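You operate a simulated robot arm through the tools that you are given. There is no shell and no other tool.

You are at the controls of a simulated robot arm. One attempt, no reset.

JOB
Put things in order on the top of the cloth table. At the end: the small purple brush stands where the ribbed grey cup stood; the ribbed grey cup stands where the white bottle (marked "Q752") stood; the silver steel strainer from the top of the cloth table stands where the small purple brush stood; the tiny white mould stands on top of the yellow flat cheese; the white bottle from the top of the cloth table stands where the tiny white mould stood; whatever was shut is shut again. Leave all else as you found it, and nothing knocked over.

The check looks at the end state, three seconds after you hand in, the way a careful person would. Anything else that was tipped, shoved, dropped, spilled or broken makes it a failure. Flat cloth is picked up by pressing the open fingertips on it (5 to 10 N) and closing them slowly along it; thin cloth reads only 2 to 8 mm in the jaws.

ROBOT AND FRAMES
A 6-joint arm with a two-finger parallel gripper, fixed in place. Base frame: the origin is on the floor under the middle of its stand, x ahead of it, y to its left, z up; the work surface is at about z = 0.8. Units: m, degrees, N and s.
With the tool pointing down near the work surface it reaches from about 0.26 to 0.68 m from the base axis. Its first joint turns from -66.0 to 66.0 degrees. Payload 2.9 kg.
Tool frame: the origin (TCP) lies between the finger pads and is the grasp point; the fingertips stand 0.03 m ahead of it; z points along the fingers, y is the line along which they close. Largest opening 0.11 m; finger width 0.02, thickness 0.01; the body of the gripper, 0.048 by 0.112 m, starts 0.055 m behind the TCP.
Orientation is told as [roll, pitch, yaw] about the base's x, y, z axes, in that order, counted from this pose: with the fingers straight down and closing along the base's y, the tool's x points along the base's -x, its y along +y and its z along -z.

CONTROLS
- The arm moves only by the tool nudge_tool. Its argument "motion" is one flat list of numbers, 7 for each row, row after row: the shift along the base's x, y, z in m, then the turn, a rotation vector about the base's x, y, z in degrees, then the gripper command, from -1 (fully open) to 1 (shut), values between in proportion. In form: [dx, dy, dz, rx, ry, rz, claw, dx, dy, dz, rx, ry, rz, claw, ...]. A call has 1 to 20 rows; each row shifts and turns the commanded pose from where the row before left it. Rows are played at 5 a second. More than 0.05 m and 8.6 degrees between two rows, or a gripper value outside its range, and nothing of the call is played. Where a pose cannot be reached the arm comes as near as it can. A force on the tool above 40 N (or 10 N above the force at the start of the call, whichever is more), or a blocked arm, ends the call early, and 0.2 s more pass. Each finger travels about 0.108 m/s and halts on what it meets, pressing with about 44 N; the grip force reading is that of the motor and also rises with nothing between the fingers. The clock runs only during rows and for 0.2 s after the last one: add rows that do not move to give the fingers time. The reply holds the time, the measured pose of the TCP, the force on the tool along the base axes, the opening and the grip force, in the units named above and with some noise, with the torque about the TCP (base axes, N m) and any sound that the robot's microphone picked up, and new pictures: "views" is both (left out), scene, wrist or none.
- Cameras (640 x 400 px; columns grow to the right, rows downward): "scene" is fixed at [0.087, 0.4431, 1.3853]; the picture's right is [-0.64, -0.77, 0.00], its down [-0.45, 0.37, -0.81] and it looks along [0.63, -0.52, -0.58] (base axes); focal length 333 px, centre (320, 200). "wrist" rides on the gripper at [0.072, 0.017, -0.103] in the tool frame; the picture's right is [-0.23, 0.97, 0.00], its down [-0.76, -0.18, -0.62] and it looks along [-0.61, -0.14, 0.78] (tool axes); focal length 222 px, centre (320, 200). There is no depth. A picture from a camera that has moved, and an enlarged one, comes with that camera's place and axes in the base frame and with its lens.
- inspect(camera, box): a new picture of the part [left, top, right, bottom] of that camera's present view, enlarged. No time passes.
- sign_off(): hands the job in; it is judged then, once.

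Nothing tells you positions but the pictures and the camera data. Unless the task says otherwise, let go and move clear before handing in.

The tools are called by a JSON object that holds its "name" and its "arguments". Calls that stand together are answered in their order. nudge_tool: Moves the arm, as the interface text tells. Its arguments: {"type":"object","properties":{"motion":{"type":"array","items":{"type":"number"}},"views":{"type":"string","enum":["both","scene","wrist","none"]}},"required":["motion"]} The other tools are called the same way: inspect (camera, box) takes an enlarged picture of a part of a camera's view; sign_off () hands the job in.

At the start:

```text
time: 0.0
position: [0.3784, -0.0578, 1.1284]
tcp_rot: [0.0, 0.0, 0.0]
wrist_force: [0.2, -0.8, 0.2]
moment: [0.02, 0.03, 0.02]
gripper_width: 0.1101
grip_force: 0.1
```

scene: 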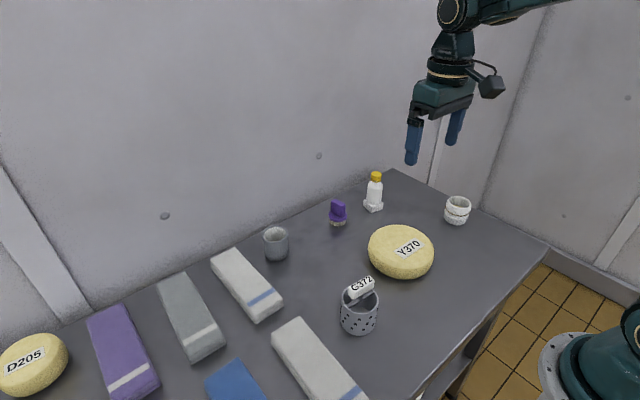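
wrist: 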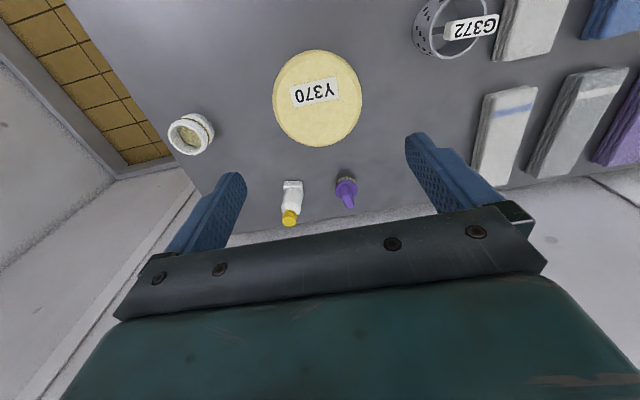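

I see a cloth table with a yellow cheese (Y370), a white bottle with a yellow cap, a purple brush, a grey cup, a strainer with something in it (C372 label), and a white mould at the far right. I will look closer at each before moving.

{"name": "inspect", "arguments": {"camera": "scene", "box": [240, 160, 400, 260]}}

{"name": "inspect", "arguments": {"camera": "scene", "box": [320, 160, 480, 260]}}

{"name": "inspect", "arguments": {"camera": "scene", "box": [300, 250, 460, 350]}}

{"name": "inspect", "arguments": {"camera": "wrist", "box": [160, 60, 380, 240]}}

{"name": "inspect", "arguments": {"camera": "wrist", "box": [390, 0, 550, 100]}}

```text
4.00 times, centred on (320, 210) of scene
camera zoom: at [0.087, 0.4431, 1.3853], right [-0.64, -0.77, 0.0], down [-0.45, 0.37, -0.81], along [0.63, -0.52, -0.58], focal length 1333 px, centre (320, 160)
```

zoom: 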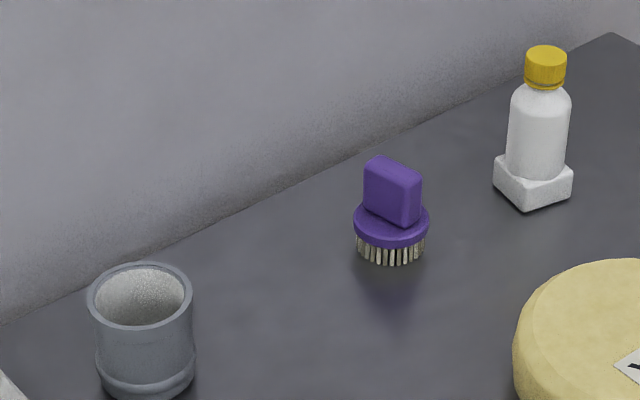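

```text
4.00 times, centred on (400, 210) of scene
camera zoom: at [0.087, 0.4431, 1.3853], right [-0.64, -0.77, 0.0], down [-0.45, 0.37, -0.81], along [0.63, -0.52, -0.58], focal length 1333 px, centre (0, 160)
```

zoom: 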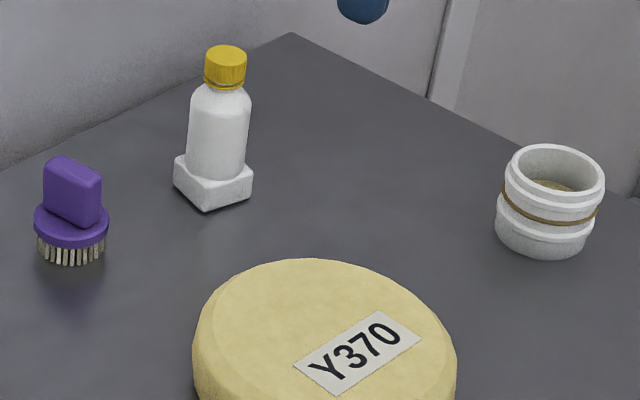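

```text
4.00 times, centred on (380, 300) of scene
camera zoom: at [0.087, 0.4431, 1.3853], right [-0.64, -0.77, 0.0], down [-0.45, 0.37, -0.81], along [0.63, -0.52, -0.58], focal length 1333 px, centre (80, -200)
```

zoom: 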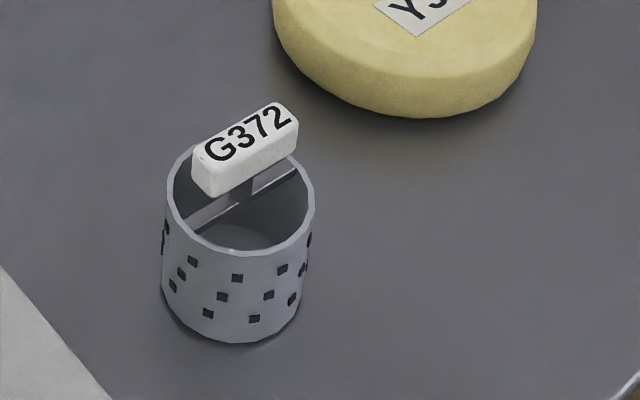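

```text
2.22 times, centred on (270, 150) of wrist
camera zoom: at [0.3047, -0.0412, 1.2327], right [0.23, 0.97, 0.0], down [0.76, -0.18, 0.62], along [0.61, -0.14, -0.78], focal length 494 px, centre (431, 311)
```

zoom: 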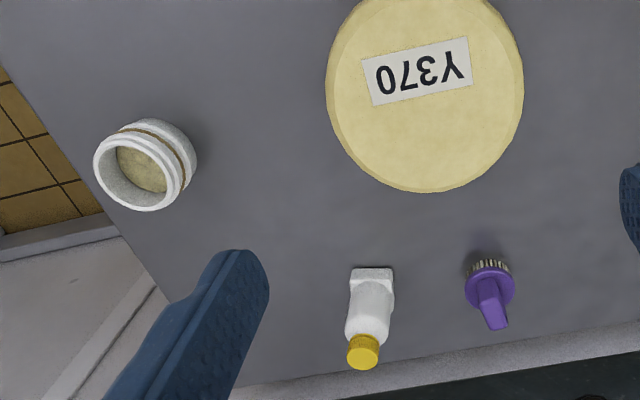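

```text
4.00 times, centred on (470, 50) of wrist
camera zoom: at [0.3047, -0.0412, 1.2327], right [0.23, 0.97, 0.0], down [0.76, -0.18, 0.62], along [0.61, -0.14, -0.78], focal length 888 px, centre (-280, 800)
```

zoom: 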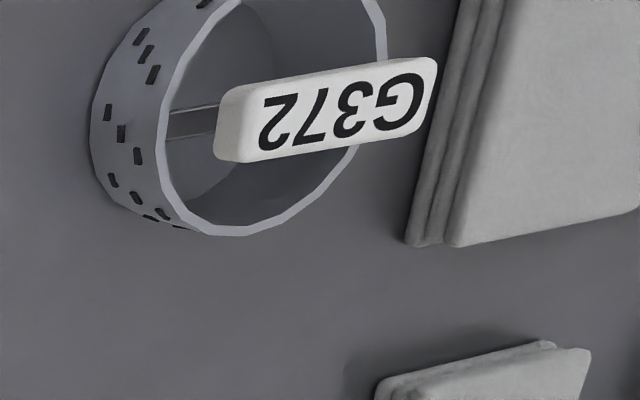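

The table is about z = 0.8. I take the mould to be near (0.41, -0.32), the bottle near (0.59, -0.18), the brush near (0.61, -0.055), the cup near (0.62, 0.14), the strainer near (0.345, 0.13) and cheese Y370 near (0.41, -0.07). The order mould, bottle, cup, brush, strainer needs no buffer spot, so first I move over the mould for a closer look.

{"name": "nudge_tool", "arguments": {"motion": [0.0047, -0.038, -0.02, 0, 0, 0, -1, 0.0047, -0.038, -0.02, 0, 0, 0, -1, 0.0047, -0.038, -0.02, 0, 0, 0, -1, 0.0047, -0.038, -0.02, 0, 0, 0, -1, 0.0047, -0.038, -0.02, 0, 0, 0, -1, 0.0047, -0.038, -0.02, 0, 0, 0, -1, 0.0047, -0.038, -0.02, 0, 0, 0, -1, 0, 0, 0, 0, 0, 0, -1, 0, 0, 0, 0, 0, 0, -1]}}

```text
time: 2.0
position: [0.4115, -0.3236, 0.9883]
tcp_rot: [0.0, 0.0, 0.0]
wrist_force: [0.1, 0.3, 0.0]
moment: [-0.01, 0.01, -0.02]
gripper_width: 0.1097
grip_force: 0.0
camera wrist: at [0.3378, -0.3075, 1.093], right [0.23, 0.97, 0.0], down [0.76, -0.18, 0.62], along [0.61, -0.14, -0.78], focal length 222 px, centre (320, 200)
```

scene: 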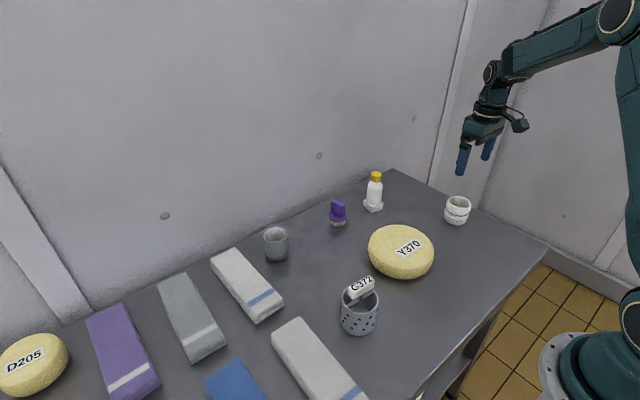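
wrist: 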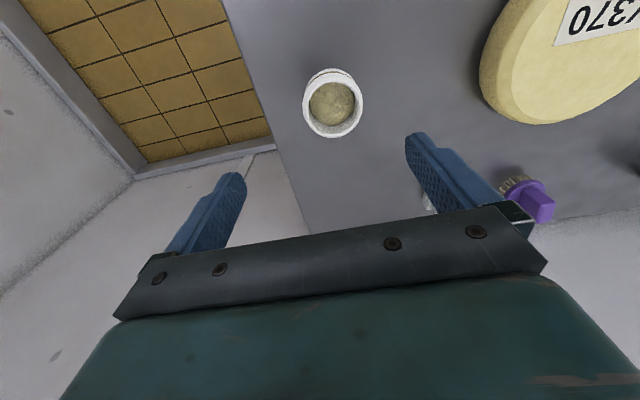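

The mould is now below the gripper, slightly right of the image centre line. I zoom in to fix its place.

{"name": "inspect", "arguments": {"camera": "wrist", "box": [252, 50, 412, 150]}}

{"name": "inspect", "arguments": {"camera": "scene", "box": [430, 180, 494, 240]}}

```text
4.00 times, centred on (332, 100) of wrist
camera zoom: at [0.3378, -0.3075, 1.093], right [0.23, 0.97, 0.0], down [0.76, -0.18, 0.62], along [0.61, -0.14, -0.78], focal length 888 px, centre (272, 600)
```

zoom: 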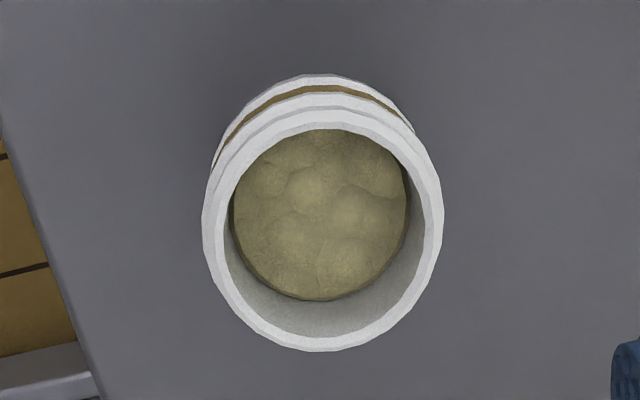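

```text
6.67 times, centred on (462, 210) of scene
camera zoom: at [0.087, 0.4431, 1.3853], right [-0.64, -0.77, 0.0], down [-0.45, 0.37, -0.81], along [0.63, -0.52, -0.58], focal length 2221 px, centre (-627, 133)
```

zoom: 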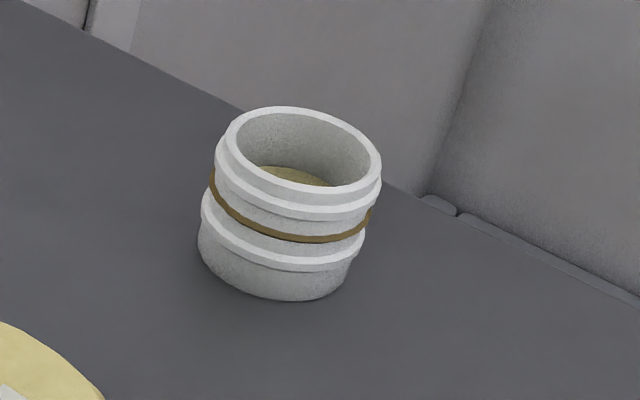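

The mould's rim centre works out at about (0.407, -0.311) and z 0.857, seen from both cameras. I shift over it, come lower and check again.

{"name": "nudge_tool", "arguments": {"motion": [-0.0025, 0.0065, -0.02, 0, 0, 0, -1, -0.0025, 0.0065, -0.02, 0, 0, 0, -1, 0, 0, -0.02, 0, 0, 0, -1, 0, 0, 0, 0, 0, 0, -1]}}

```text
time: 3.0
position: [0.4065, -0.3112, 0.9279]
tcp_rot: [0.0, 0.0, 0.1]
wrist_force: [0.8, -1.1, -0.4]
moment: [0.0, -0.02, 0.0]
gripper_width: 0.1103
grip_force: 0.1
camera wrist: at [0.3331, -0.2938, 1.0326], right [0.23, 0.97, 0.0], down [0.76, -0.18, 0.62], along [0.61, -0.14, -0.78], focal length 222 px, centre (320, 200)
```

scene: 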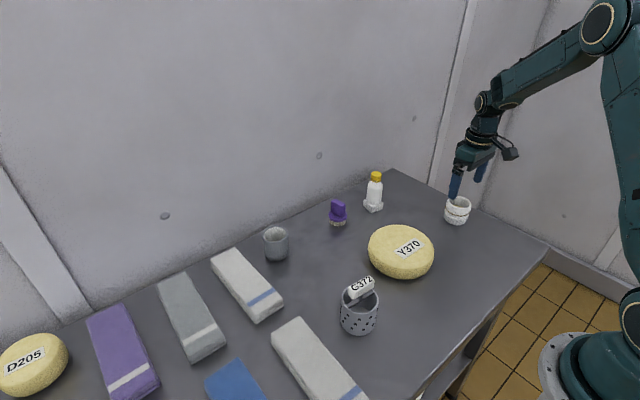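
wrist: 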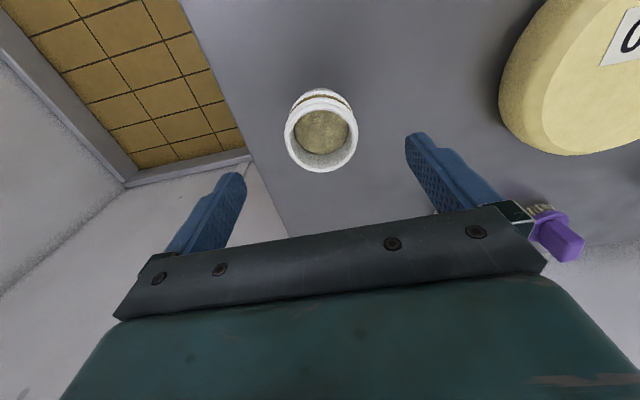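

It sits centred between the fingers within a few millimetres. I go down to TCP z 0.84 and close gently.

{"name": "nudge_tool", "arguments": {"motion": [-0.002, 0.001, -0.03, 0, 0, 0, -1, 0, 0, -0.03, 0, 0, 0, -1, 0, 0, -0.018, 0, 0, 0, -1, 0, 0, -0.01, 0, 0, 0, -1, 0, 0, 0, 0, 0, 0, -1]}}

```text
time: 4.2
position: [0.4046, -0.311, 0.8404]
tcp_rot: [0.0, -0.1, 0.0]
wrist_force: [-1.3, -0.1, 0.5]
moment: [0.01, 0.0, 0.01]
gripper_width: 0.1101
grip_force: 0.1
camera wrist: at [0.3308, -0.2935, 0.9447], right [0.23, 0.97, 0.0], down [0.76, -0.18, 0.62], along [0.61, -0.14, -0.78], focal length 222 px, centre (320, 200)
```

scene: 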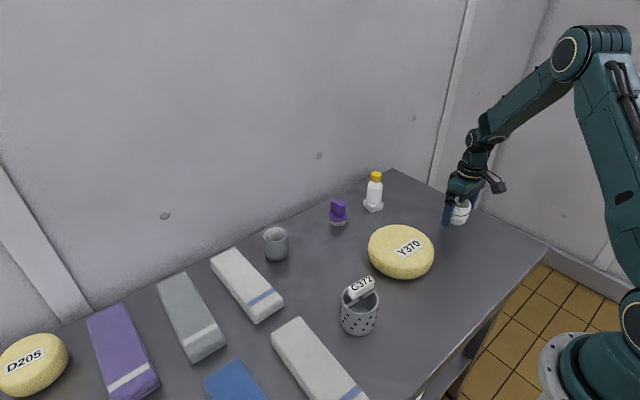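
wrist: 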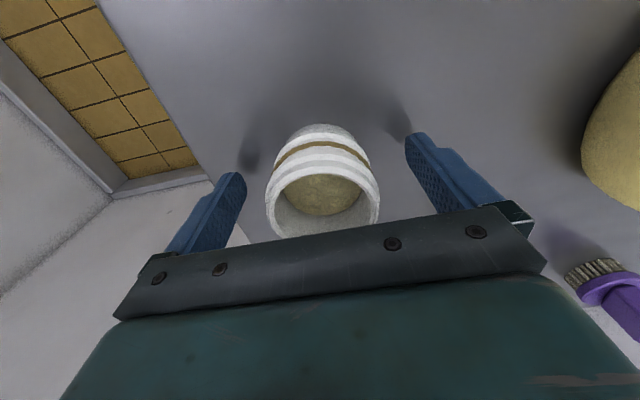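

The rim is centred at about (0.405, -0.3095). I close slowly.

{"name": "nudge_tool", "arguments": {"motion": [0, 0, 0, 0, 0, 0, -0.7, 0, 0, 0, 0, 0, 0, -0.5, 0, 0, 0, 0, 0, 0, -0.35, 0, 0, 0, 0, 0, 0, -0.27, 0, 0, 0, 0, 0, 0, -0.2, 0, 0, 0, 0, 0, 0, -0.12, 0, 0, 0, 0, 0, 0, 0, 0, 0, 0, 0, 0, 0, 0.3, 0, 0, 0, 0, 0, 0, 0.3]}}

```text
time: 6.2
position: [0.4047, -0.3097, 0.8399]
tcp_rot: [0.0, -0.1, -0.1]
wrist_force: [0.4, -1.5, 0.0]
moment: [0.0, -0.03, 0.03]
gripper_width: 0.0617
grip_force: 43.7
camera wrist: at [0.3308, -0.2935, 0.9449], right [0.23, 0.97, 0.0], down [0.76, -0.18, 0.62], along [0.61, -0.14, -0.78], focal length 222 px, centre (320, 200)
```

scene: 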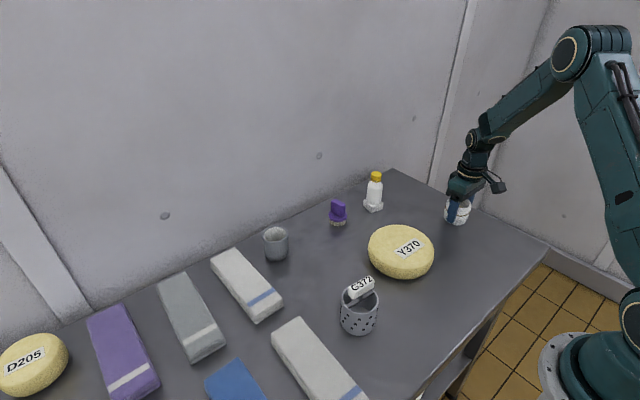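
wrist: 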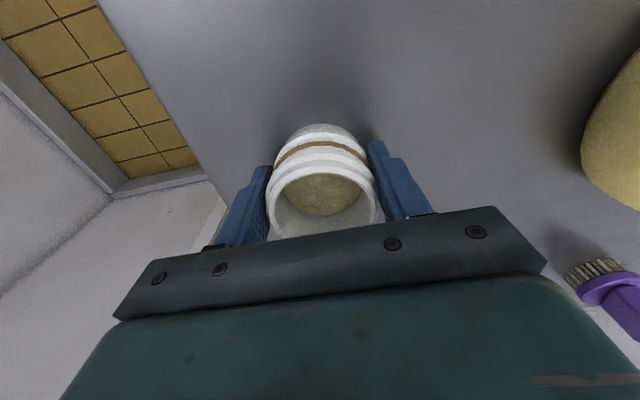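

The mould is held (0.062 m wide); its spot is (0.405, -0.310). I lift it and carry it part of the way towards the cheese.

{"name": "nudge_tool", "arguments": {"motion": [0, 0, 0.01, 0, 0, 0, 0.4, 0, 0, 0.02, 0, 0, 0, 0.4, 0, 0, 0.03, 0, 0, 0, 0.4, 0, 0, 0.03, 0, 0, 0, 0.4, 0, 0.01, 0.03, 0, 0, 0, 0.4, 0, 0.025, 0.02, 0, 0, 0, 0.4, 0, 0.03, 0, 0, 0, 0, 0.4, 0, 0.03, 0, 0, 0, 0, 0.4, 0, 0.03, 0, 0, 0, 0, 0.4, 0, 0.03, 0, 0, 0, 0, 0.4, 0, 0.03, 0, 0, 0, 0, 0.4, 0, 0.02, 0, 0, 0, 0, 0.4, 0, 0.015, 0, 0, 0, 0, 0.4, 0, 0.01, 0, 0, 0, 0, 0.4, 0, 0, 0, 0, 0, 0, 0.4]}}

```text
time: 9.4
position: [0.4041, -0.0799, 0.9804]
tcp_rot: [0.1, -0.1, 0.0]
wrist_force: [0.2, 0.1, 0.3]
moment: [-0.01, -0.01, 0.02]
gripper_width: 0.0332
grip_force: 0.1
camera wrist: at [0.3307, -0.0634, 1.0851], right [0.23, 0.97, 0.0], down [0.76, -0.18, 0.62], along [0.61, -0.14, -0.78], focal length 222 px, centre (320, 200)
```

scene: 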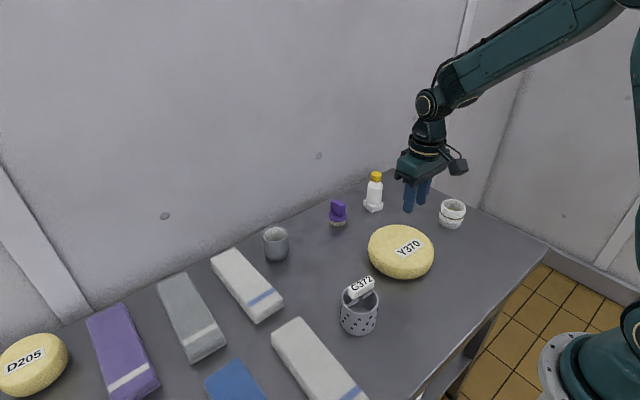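
wrist: 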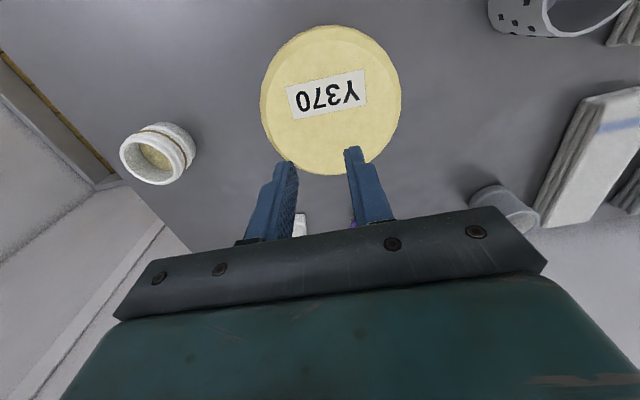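

The mould slipped out of the fingers during the carry; it still stands upright, a bit moved from its old spot (0.405, -0.310). I look closely at it before trying again.

{"name": "inspect", "arguments": {"camera": "wrist", "box": [100, 100, 228, 200]}}

{"name": "inspect", "arguments": {"camera": "scene", "box": [412, 180, 492, 240]}}

{"name": "inspect", "arguments": {"camera": "wrist", "box": [230, 10, 430, 190]}}

```text
4.00 times, centred on (164, 150) of wrist
camera zoom: at [0.3307, -0.0634, 1.0851], right [0.23, 0.97, 0.0], down [0.76, -0.18, 0.62], along [0.61, -0.14, -0.78], focal length 888 px, centre (944, 400)
```

zoom: 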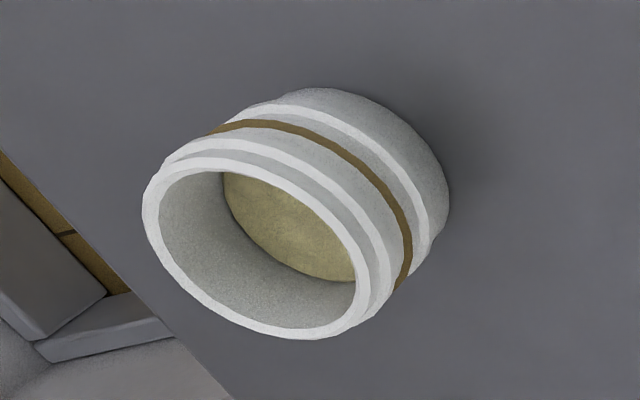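

```text
6.67 times, centred on (452, 210) of scene
camera zoom: at [0.087, 0.4431, 1.3853], right [-0.64, -0.77, 0.0], down [-0.45, 0.37, -0.81], along [0.63, -0.52, -0.58], focal length 2221 px, centre (-560, 133)
```

zoom: 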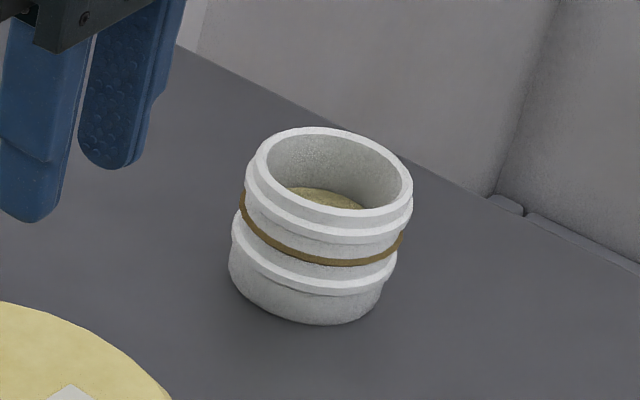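

```text
2.22 times, centred on (330, 100) of wrist
camera zoom: at [0.3307, -0.0634, 1.0851], right [0.23, 0.97, 0.0], down [0.76, -0.18, 0.62], along [0.61, -0.14, -0.78], focal length 494 px, centre (298, 422)
```

zoom: 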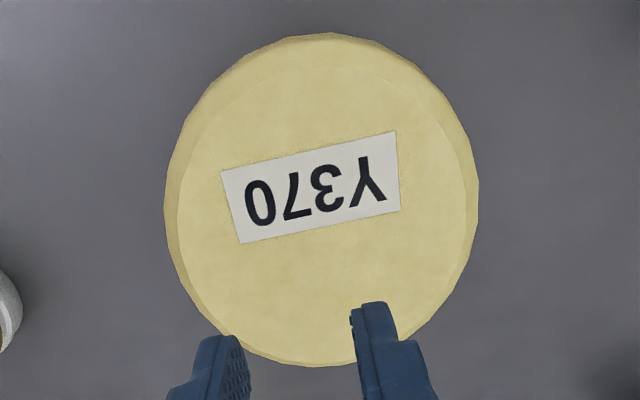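

The mould is upright with its contents in place, now near (0.407, -0.287); the cheese centre is near (0.401, -0.067). I go back over the mould with open fingers and look again.

{"name": "nudge_tool", "arguments": {"motion": [0, -0.03, 0, 0, 0, 0, -1, 0, -0.045, 0, 0, 0, 0, -1, 0, -0.045, 0, 0, 0, 0, -1, 0.001, -0.045, 0, 0, 0, 0, -1, 0.001, -0.03, -0.02, 0, 0, 0, -1, 0.001, -0.011, -0.03, 0, 0, 0, -1, 0, 0, 0, 0, 0, 0, -1], "views": "wrist"}}

```text
time: 11.0
position: [0.4068, -0.2865, 0.9312]
tcp_rot: [0.0, 0.0, 0.0]
wrist_force: [0.3, 0.7, 0.7]
moment: [-0.02, 0.01, 0.02]
gripper_width: 0.1096
grip_force: 0.1
camera wrist: at [0.3337, -0.27, 1.0353], right [0.23, 0.97, 0.0], down [0.76, -0.18, 0.62], along [0.61, -0.14, -0.78], focal length 222 px, centre (320, 200)
```

wrist: 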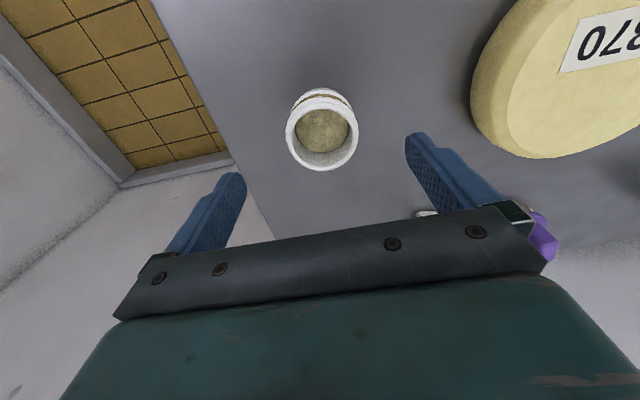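

The view matches the earlier one, so the mould is at about (0.405, -0.285). I go down a little lower than before and close in small steps.

{"name": "nudge_tool", "arguments": {"motion": [-0.002, 0.001, -0.03, 0, 0, 0, -1, 0, 0, -0.03, 0, 0, 0, -1, 0, 0, -0.02, 0, 0, 0, -1, 0, 0, -0.015, 0, 0, 0, -1, 0, 0, 0, 0, 0, 0, -0.6, 0, 0, 0, 0, 0, 0, -0.4, 0, 0, 0, 0, 0, 0, -0.3, 0, 0, 0, 0, 0, 0, -0.2, 0, 0, 0, 0, 0, 0, -0.1, 0, 0, 0, 0, 0, 0, 0.2, 0, 0, 0, 0, 0, 0, 1, 0, 0, 0, 0, 0, 0, 1, 0, 0, 0, 0, 0, 0, 1]}}

```text
time: 13.8
position: [0.4047, -0.2844, 0.8361]
tcp_rot: [0.0, 0.0, 0.0]
wrist_force: [0.3, 0.0, 1.4]
moment: [0.01, 0.01, 0.01]
gripper_width: 0.0611
grip_force: 43.8
camera wrist: at [0.3313, -0.2681, 0.9405], right [0.23, 0.97, 0.0], down [0.76, -0.18, 0.62], along [0.61, -0.14, -0.78], focal length 222 px, centre (320, 200)
```

scene: 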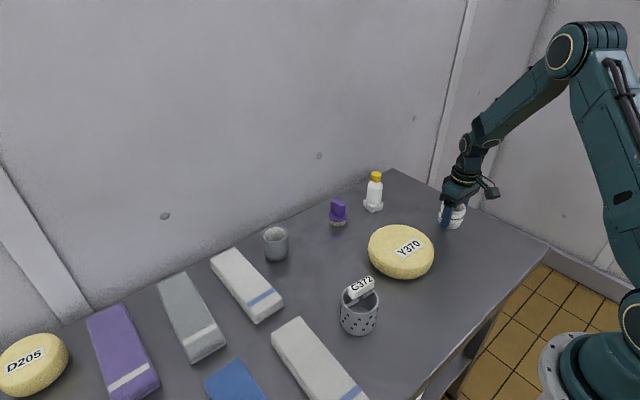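
wrist: 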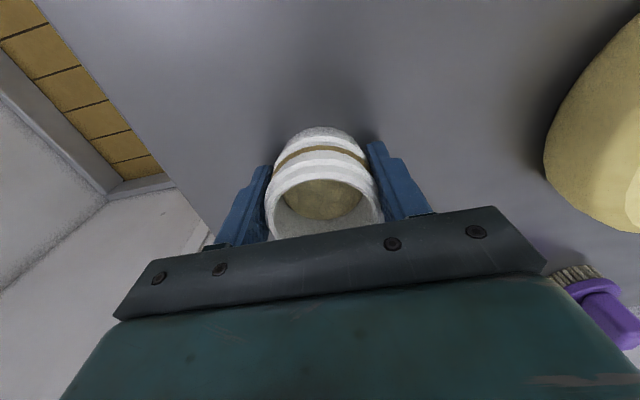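

Held again at 0.061 m. I lift only 2 cm slowly and check whether it follows.

{"name": "nudge_tool", "arguments": {"motion": [0, 0, 0.004, 0, 0, 0, 1, 0, 0, 0.004, 0, 0, 0, 1, 0, 0, 0.004, 0, 0, 0, 1, 0, 0, 0.004, 0, 0, 0, 1, 0, 0, 0.004, 0, 0, 0, 1, 0, 0, 0, 0, 0, 0, 1]}}

{"name": "inspect", "arguments": {"camera": "scene", "box": [412, 170, 492, 240]}}

```text
time: 15.2
position: [0.4038, -0.2837, 0.8553]
tcp_rot: [0.0, 0.0, 0.0]
wrist_force: [0.0, -0.1, -0.9]
moment: [0.0, 0.0, 0.01]
gripper_width: 0.061
grip_force: 44.5
camera wrist: at [0.3314, -0.2679, 0.96], right [0.23, 0.97, 0.0], down [0.76, -0.18, 0.62], along [0.61, -0.14, -0.78], focal length 222 px, centre (320, 200)
```

scene: 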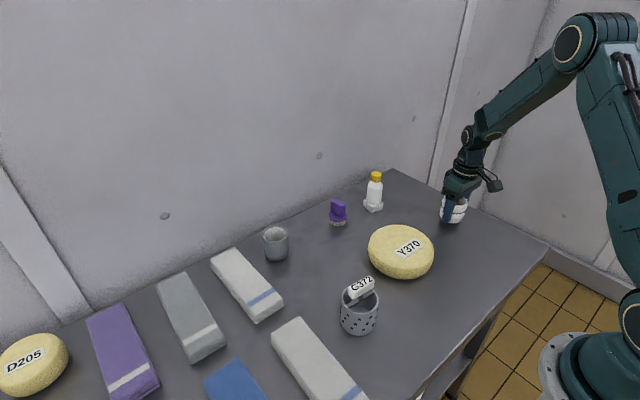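
wrist: 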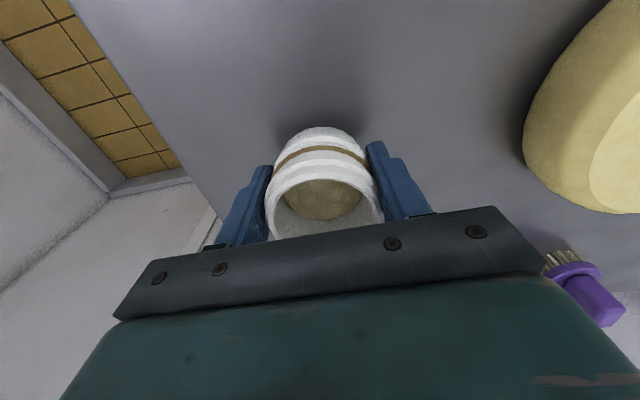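

```text
5.71 times, centred on (452, 205) of scene
camera zoom: at [0.087, 0.4431, 1.3853], right [-0.64, -0.77, 0.0], down [-0.45, 0.37, -0.81], along [0.63, -0.52, -0.58], focal length 1904 px, centre (-434, 171)
```

zoom: 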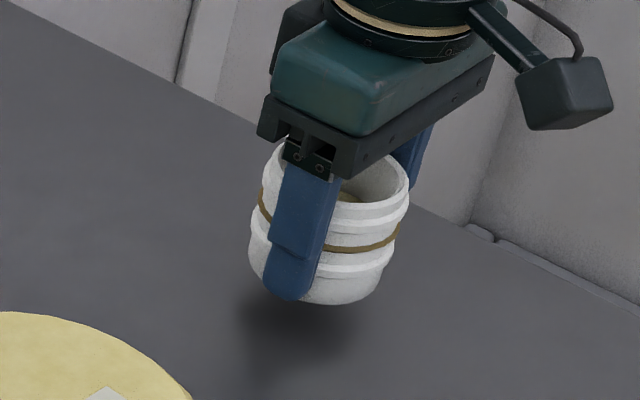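

It follows this time, with no slip seen. I raise it only as far as needed to clear the cheese and carry it slowly, checking midway.

{"name": "nudge_tool", "arguments": {"motion": [0, 0, 0.01, 0, 0, 0, 1, 0, 0, 0.015, 0, 0, 0, 1, 0, 0, 0.015, 0, 0, 0, 1, 0, 0, 0.015, 0, 0, 0, 1, 0, 0.01, 0.005, 0, 0, 0, 1, 0, 0.015, 0, 0, 0, 0, 1, 0, 0.02, 0, 0, 0, 0, 1, 0, 0.02, 0, 0, 0, 0, 1, 0, 0.015, 0, 0, 0, 0, 1, 0, 0, 0, 0, 0, 0, 1]}}

```text
time: 17.4
position: [0.4046, -0.2043, 0.9151]
tcp_rot: [0.0, 0.0, 0.0]
wrist_force: [-0.4, 0.8, -1.4]
moment: [0.0, -0.01, -0.02]
gripper_width: 0.0607
grip_force: 44.2
camera wrist: at [0.3316, -0.1876, 1.0195], right [0.23, 0.97, 0.0], down [0.76, -0.18, 0.62], along [0.61, -0.14, -0.78], focal length 222 px, centre (320, 200)
```

scene: 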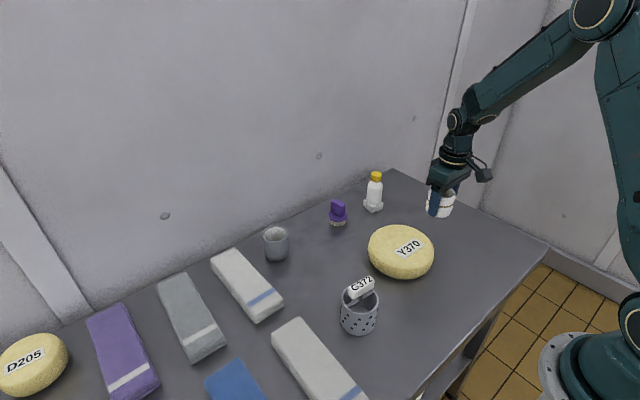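
wrist: 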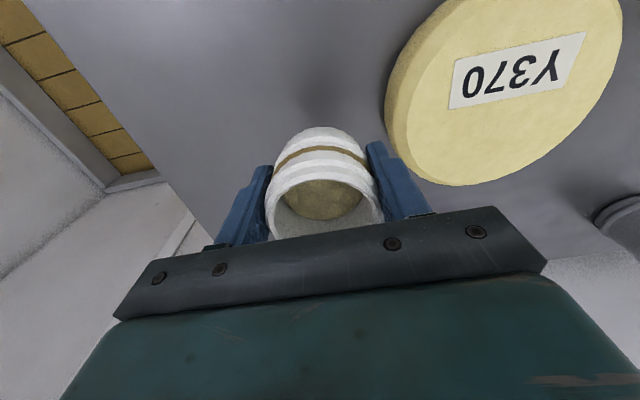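

Still held. I carry on to above the cheese centre.

{"name": "nudge_tool", "arguments": {"motion": [0, 0.01, 0, 0, 0, 0, 1, -0.0005, 0.015, 0, 0, 0, 0, 1, -0.0005, 0.02, 0, 0, 0, 0, 1, -0.0005, 0.02, 0, 0, 0, 0, 1, -0.0005, 0.02, 0, 0, 0, 0, 1, -0.0005, 0.02, 0, 0, 0, 0, 1, -0.0005, 0.015, 0, 0, 0, 0, 1, 0, 0.01, 0, 0, 0, 0, 1, 0, 0.007, 0, 0, 0, 0, 1, 0, 0, 0, 0, 0, 0, 1]}}

{"name": "inspect", "arguments": {"camera": "scene", "box": [340, 150, 468, 290]}}

```text
time: 19.6
position: [0.402, -0.067, 0.9158]
tcp_rot: [0.0, 0.0, 0.0]
wrist_force: [-0.9, 0.1, -0.5]
moment: [0.02, 0.03, 0.05]
gripper_width: 0.0606
grip_force: 44.6
camera wrist: at [0.3287, -0.0505, 1.0198], right [0.23, 0.97, 0.0], down [0.76, -0.18, 0.62], along [0.61, -0.14, -0.78], focal length 222 px, centre (320, 200)
```

scene: 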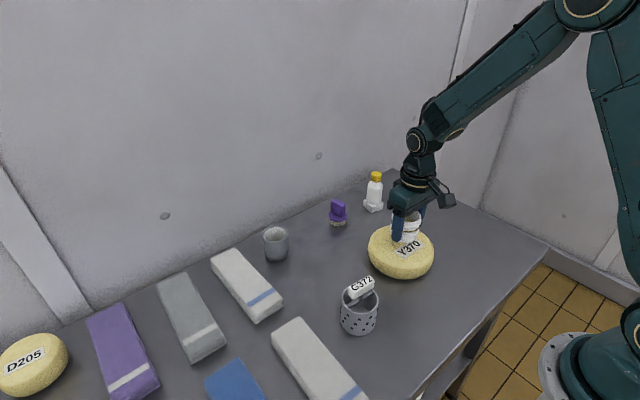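
wrist: 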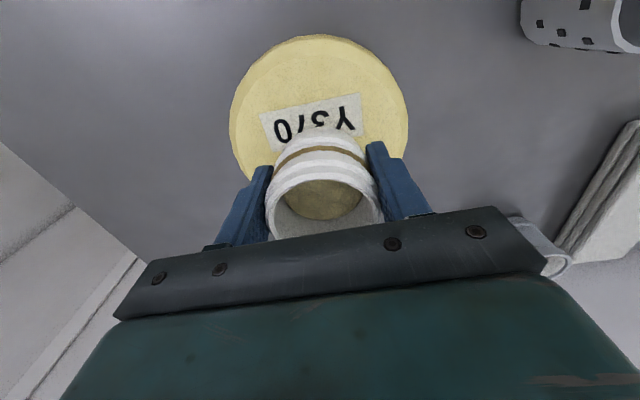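

```text
2.86 times, centred on (404, 220) of scene
camera zoom: at [0.087, 0.4431, 1.3853], right [-0.64, -0.77, 0.0], down [-0.45, 0.37, -0.81], along [0.63, -0.52, -0.58], focal length 952 px, centre (80, 143)
```

zoom: 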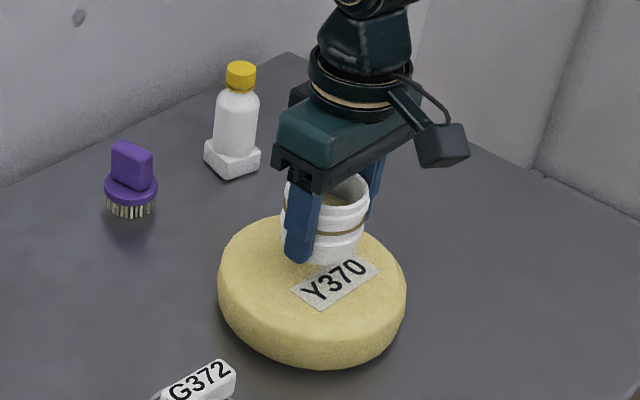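

The mould is centred over the cheese. I lower it in small steps until it touches.

{"name": "nudge_tool", "arguments": {"motion": [0, 0, -0.008, 0, 0, 0, 1, 0, 0, -0.008, 0, 0, 0, 1, 0, 0, -0.006, 0, 0, 0, 1, 0, 0, -0.004, 0, 0, 0, 1, 0, 0, -0.003, 0, 0, 0, 1, 0, 0, 0, 0, 0, 0, 1]}}

{"name": "inspect", "arguments": {"camera": "scene", "box": [360, 200, 440, 290]}}

```text
time: 21.0
position: [0.4009, -0.0679, 0.8871]
tcp_rot: [0.0, 0.1, 0.0]
wrist_force: [0.2, -1.2, -0.5]
moment: [0.0, -0.01, 0.01]
gripper_width: 0.0607
grip_force: 44.1
camera wrist: at [0.3286, -0.0514, 0.9905], right [0.23, 0.97, 0.0], down [0.76, -0.18, 0.62], along [0.61, -0.14, -0.78], focal length 222 px, centre (320, 200)
```

scene: 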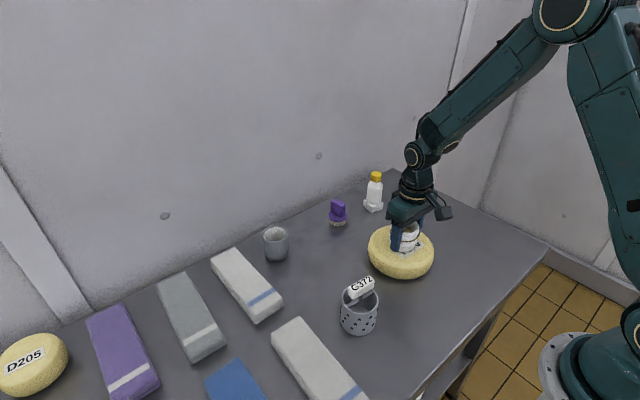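
wrist: 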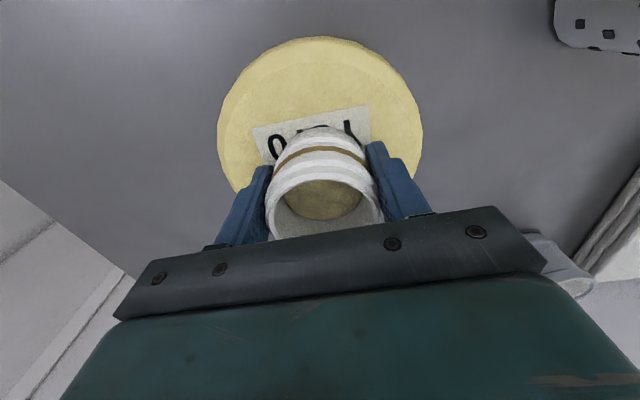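

```text
4.44 times, centred on (400, 245) of scene
camera zoom: at [0.087, 0.4431, 1.3853], right [-0.64, -0.77, 0.0], down [-0.45, 0.37, -0.81], along [0.63, -0.52, -0.58], focal length 1481 px, centre (-36, 0)
```

zoom: 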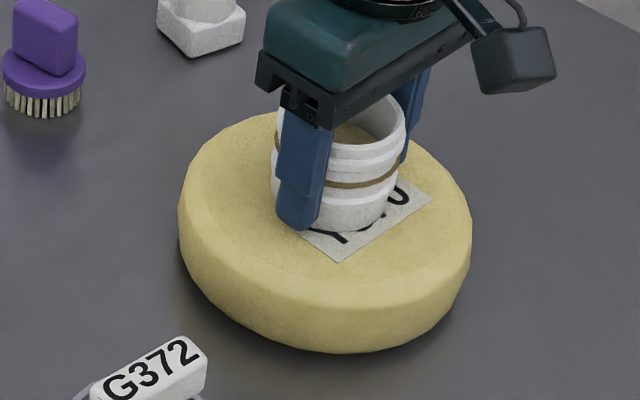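

About a centimetre above the cheese still. I lower on in 3 mm steps.

{"name": "nudge_tool", "arguments": {"motion": [0.001, 0.001, -0.003, 0, 0, 0, 1, 0.001, 0.001, -0.003, 0, 0, 0, 1, 0, 0, -0.002, 0, 0, 0, 1, 0, 0, 0, 0, 0, 0, 1], "views": "none"}}

```text
time: 21.6
position: [0.4047, -0.0665, 0.8847]
tcp_rot: [-0.1, -0.4, 0.1]
wrist_force: [-2.4, -0.7, 7.0]
moment: [0.15, -0.09, 0.07]
gripper_width: 0.06
grip_force: 44.1
stopped in row 2: the force on the tool passed its limit at 42 N (the readings are from after the stop); the commanded pose is now the measured one
```

The mould met the cheese at TCP z 0.885, so the cheese top is near 0.849. I check the picture before letting go.

{"name": "inspect", "arguments": {"camera": "scene", "box": [360, 200, 440, 290]}}

{"name": "inspect", "arguments": {"camera": "wrist", "box": [200, 20, 440, 260]}}

```text
4.44 times, centred on (400, 245) of scene
camera zoom: at [0.0869, 0.4431, 1.3853], right [-0.64, -0.77, 0.0], down [-0.45, 0.37, -0.81], along [0.63, -0.52, -0.58], focal length 1481 px, centre (-36, 0)
```

zoom: 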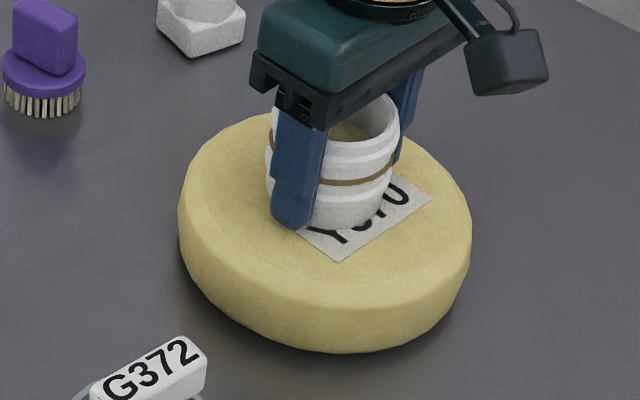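

```text
1.67 times, centred on (320, 140) of wrist
camera zoom: at [0.3309, -0.0505, 0.9884], right [0.23, 0.97, 0.0], down [0.76, -0.18, 0.63], along [0.61, -0.14, -0.78], focal length 370 px, centre (320, 300)
```

zoom: 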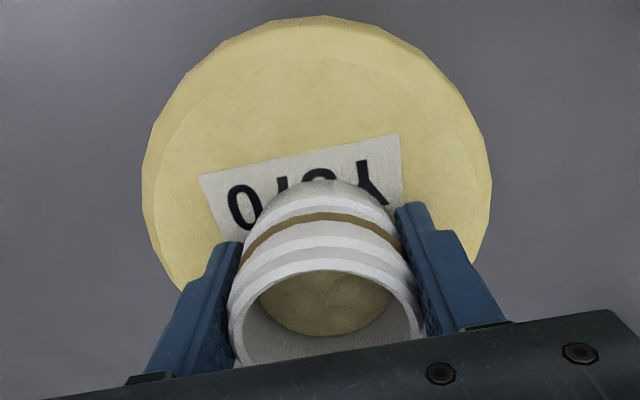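

It sits flat. I open the fingers gradually and rise straight up.

{"name": "nudge_tool", "arguments": {"motion": [0, 0, 0.0005, 0, 0, 0, 0, 0, 0, 0, 0, 0, 0, -0.08, 0, 0, 0, 0, 0, 0, -0.14, 0, 0, 0, 0, 0, 0, -0.22, 0, 0, 0, 0, 0, 0, -0.35, 0, 0, 0, 0, 0, 0, -0.6, 0, 0, 0, 0, 0, 0, -0.8, 0, 0, 0.01, 0, 0, 0, -0.8, 0, 0, 0.02, 0, 0, 0, -0.8, 0, 0, 0.03, 0, 0, 0, -0.8, 0, 0, 0.04, 0, 0, 0, -0.8, 0, 0, 0, 0, 0, 0, -0.8]}}

```text
time: 24.2
position: [0.406, -0.0671, 0.9853]
tcp_rot: [-0.1, -0.3, -0.1]
wrist_force: [0.0, 1.3, -0.5]
moment: [0.03, 0.0, 0.0]
gripper_width: 0.099
grip_force: 0.0
camera wrist: at [0.3311, -0.05, 1.0891], right [0.23, 0.97, 0.0], down [0.76, -0.18, 0.63], along [0.61, -0.14, -0.78], focal length 222 px, centre (320, 200)
```

scene: 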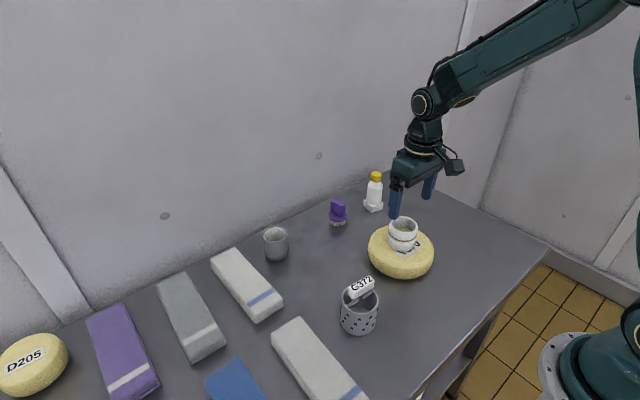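
wrist: 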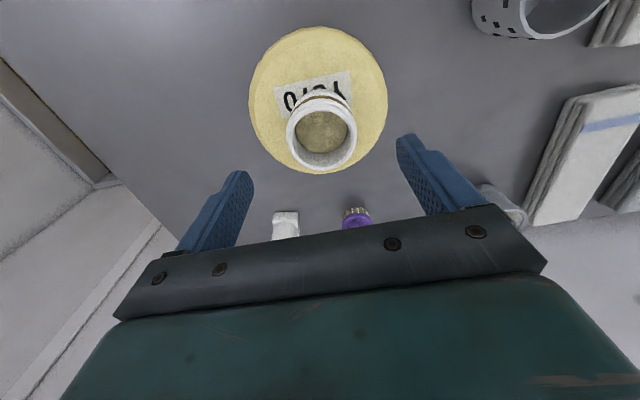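

The mould stands on the cheese. Next is the bottle: I move above it with open fingers to measure its place.

{"name": "nudge_tool", "arguments": {"motion": [0.031, -0.019, 0.01, 0, 0.3, 0, -1, 0.031, -0.019, 0.01, 0, 0, 0, -1, 0.031, -0.019, 0.005, 0, 0, 0, -1, 0.031, -0.019, 0, 0, 0, 0, -1, 0.031, -0.019, 0, 0, 0, 0, -1, 0.031, -0.019, 0, 0, 0, 0, -1, 0, 0, 0, 0, 0, 0, -1]}}

```text
time: 25.8
position: [0.5904, -0.1821, 1.0091]
tcp_rot: [-0.1, 0.0, 0.0]
wrist_force: [-0.2, 0.4, 0.0]
moment: [-0.01, -0.02, -0.02]
gripper_width: 0.11
grip_force: 0.0
camera wrist: at [0.5178, -0.1644, 1.1141], right [0.23, 0.97, 0.0], down [0.76, -0.18, 0.62], along [0.61, -0.14, -0.78], focal length 222 px, centre (320, 200)
```

scene: 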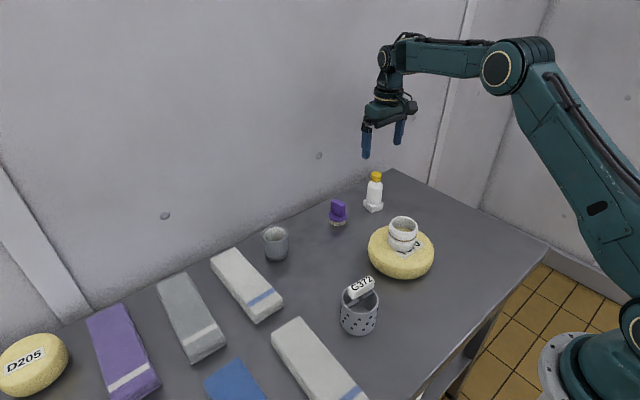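
wrist: 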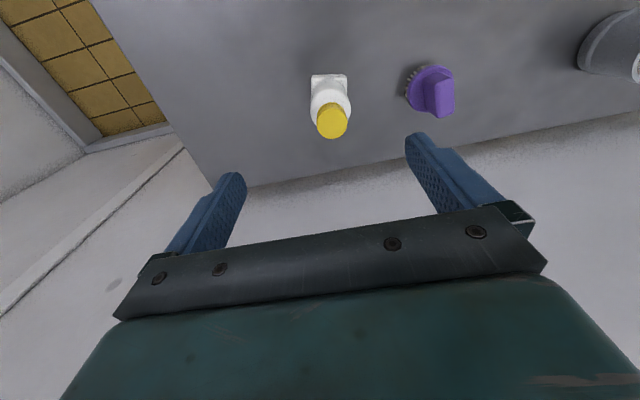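

{"name": "inspect", "arguments": {"camera": "wrist", "box": [270, 55, 390, 145]}}

{"name": "inspect", "arguments": {"camera": "wrist", "box": [380, 50, 500, 130]}}

{"name": "inspect", "arguments": {"camera": "scene", "box": [350, 160, 414, 220]}}

```text
4.44 times, centred on (330, 100) of wrist
camera zoom: at [0.5178, -0.1644, 1.1141], right [0.23, 0.97, 0.0], down [0.76, -0.18, 0.62], along [0.61, -0.14, -0.78], focal length 987 px, centre (276, 644)
```

zoom: 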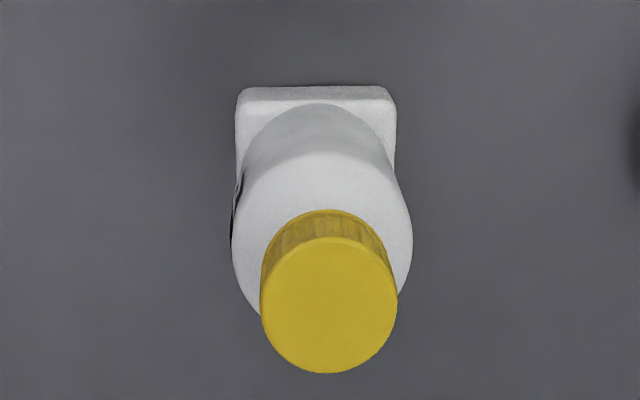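

```text
5.00 times, centred on (440, 90) of wrist
camera zoom: at [0.5178, -0.1644, 1.1141], right [0.23, 0.97, 0.0], down [0.76, -0.18, 0.62], along [0.61, -0.14, -0.78], focal length 1111 px, centre (-280, 750)
```

zoom: 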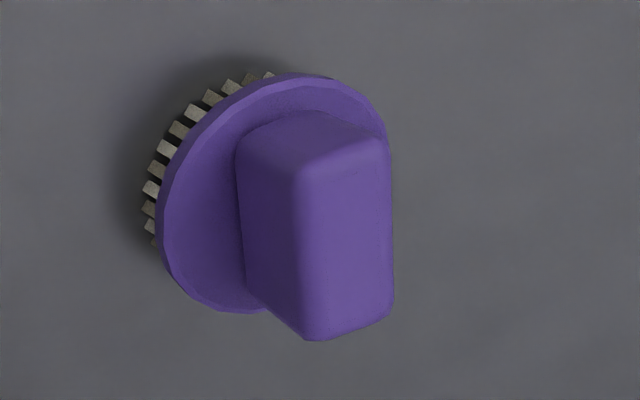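

```text
6.67 times, centred on (382, 190) of scene
camera zoom: at [0.087, 0.4431, 1.3853], right [-0.64, -0.77, 0.0], down [-0.45, 0.37, -0.81], along [0.63, -0.52, -0.58], focal length 2221 px, centre (-93, 267)
```

zoom: 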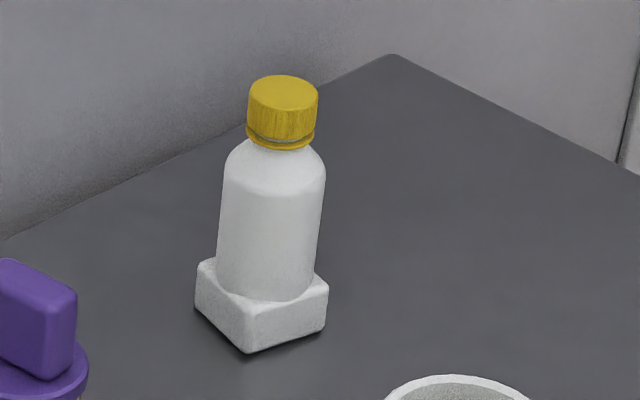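

The bottle's axis is at about (0.589, -0.169) with the cap top near 0.92. I shift over it and descend part way for a check.

{"name": "nudge_tool", "arguments": {"motion": [-0.001, 0.0065, -0.02, 0, 0, 0, -1, 0, 0.0065, -0.02, 0, 0, 0, -1, 0, 0, -0.02, 0, 0, 0, -1, 0, 0, 0, 0, 0, 0, -1]}}

{"name": "inspect", "arguments": {"camera": "wrist", "box": [240, 60, 400, 220]}}

```text
time: 26.8
position: [0.5893, -0.1679, 0.9488]
tcp_rot: [-0.1, 0.0, 0.0]
wrist_force: [0.5, -0.3, 0.6]
moment: [-0.02, -0.01, 0.0]
gripper_width: 0.1099
grip_force: 0.0
camera wrist: at [0.5165, -0.1514, 1.0533], right [0.23, 0.97, 0.0], down [0.76, -0.18, 0.62], along [0.61, -0.14, -0.78], focal length 222 px, centre (320, 200)
```

scene: 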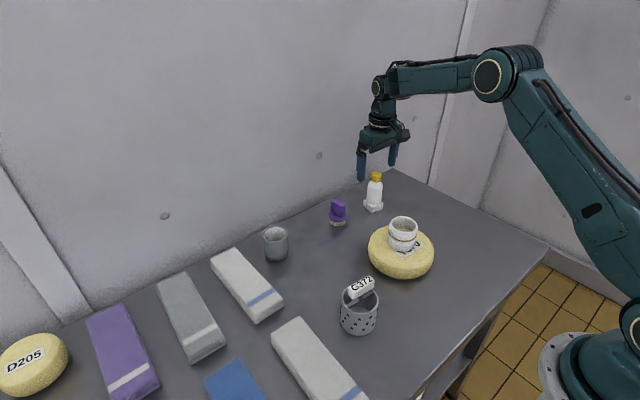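
wrist: 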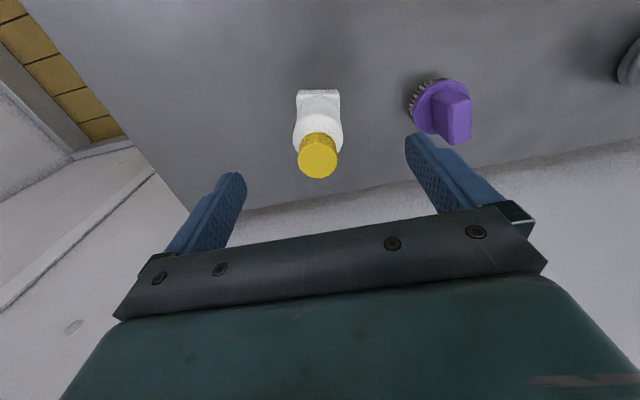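

```text
2.50 times, centred on (320, 140) of wrist
camera zoom: at [0.5165, -0.1514, 1.0533], right [0.23, 0.97, 0.0], down [0.76, -0.18, 0.62], along [0.61, -0.14, -0.78], focal length 555 px, centre (320, 350)
```

zoom: 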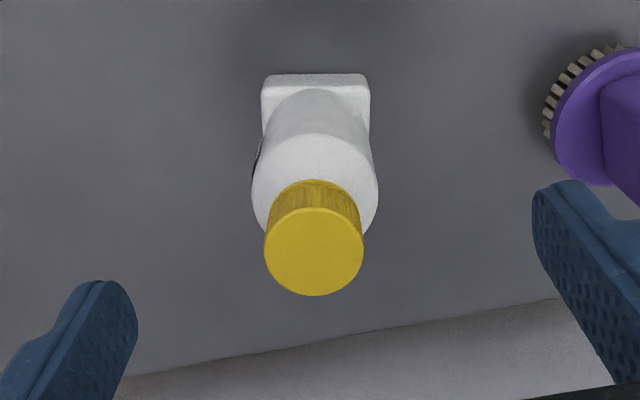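

Confirmed at about (0.588, -0.169). I descend to TCP z 0.876 and close gently on the bottle body.

{"name": "nudge_tool", "arguments": {"motion": [-0.001, -0.001, -0.025, 0, 0, 0, -1, 0, 0, -0.025, 0, 0, 0, -1, 0, 0, -0.015, 0, 0, 0, -1, 0, 0, -0.008, 0, 0, 0, -1, 0, 0, 0, 0, 0, 0, -0.6, 0, 0, 0, 0, 0, 0, -0.2, 0, 0, 0, 0, 0, 0, 0, 0, 0, 0, 0, 0, 0, 0.1, 0, 0, 0, 0, 0, 0, 0.18, 0, 0, 0, 0, 0, 0, 0.25, 0, 0, 0, 0, 0, 0, 0.35, 0, 0, 0, 0, 0, 0, 0.6, 0, 0, 0, 0, 0, 0, 1, 0, 0, 0, 0, 0, 0, 1]}}

```text
time: 29.8
position: [0.5901, -0.1689, 0.8764]
tcp_rot: [-0.1, 0.0, 0.0]
wrist_force: [-0.2, -0.7, 0.4]
moment: [0.01, 0.0, 0.04]
gripper_width: 0.0398
grip_force: 44.6
camera wrist: at [0.516, -0.1525, 0.9805], right [0.23, 0.97, 0.0], down [0.76, -0.18, 0.62], along [0.61, -0.14, -0.78], focal length 222 px, centre (320, 200)
```

scene: 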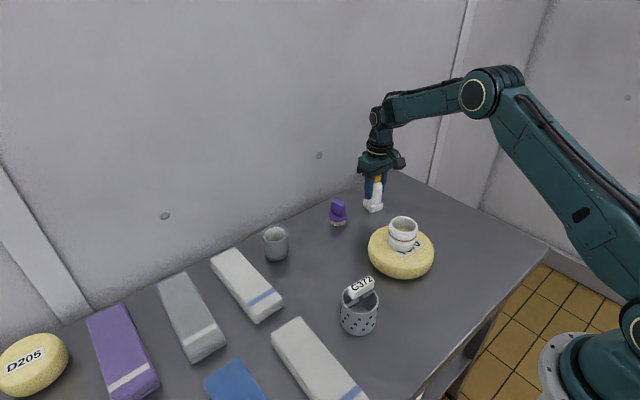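
wrist: 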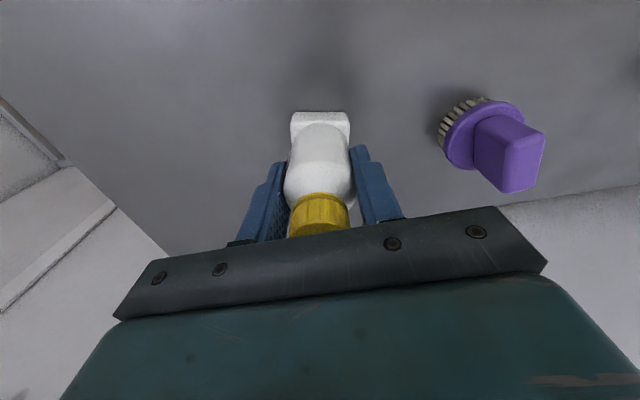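

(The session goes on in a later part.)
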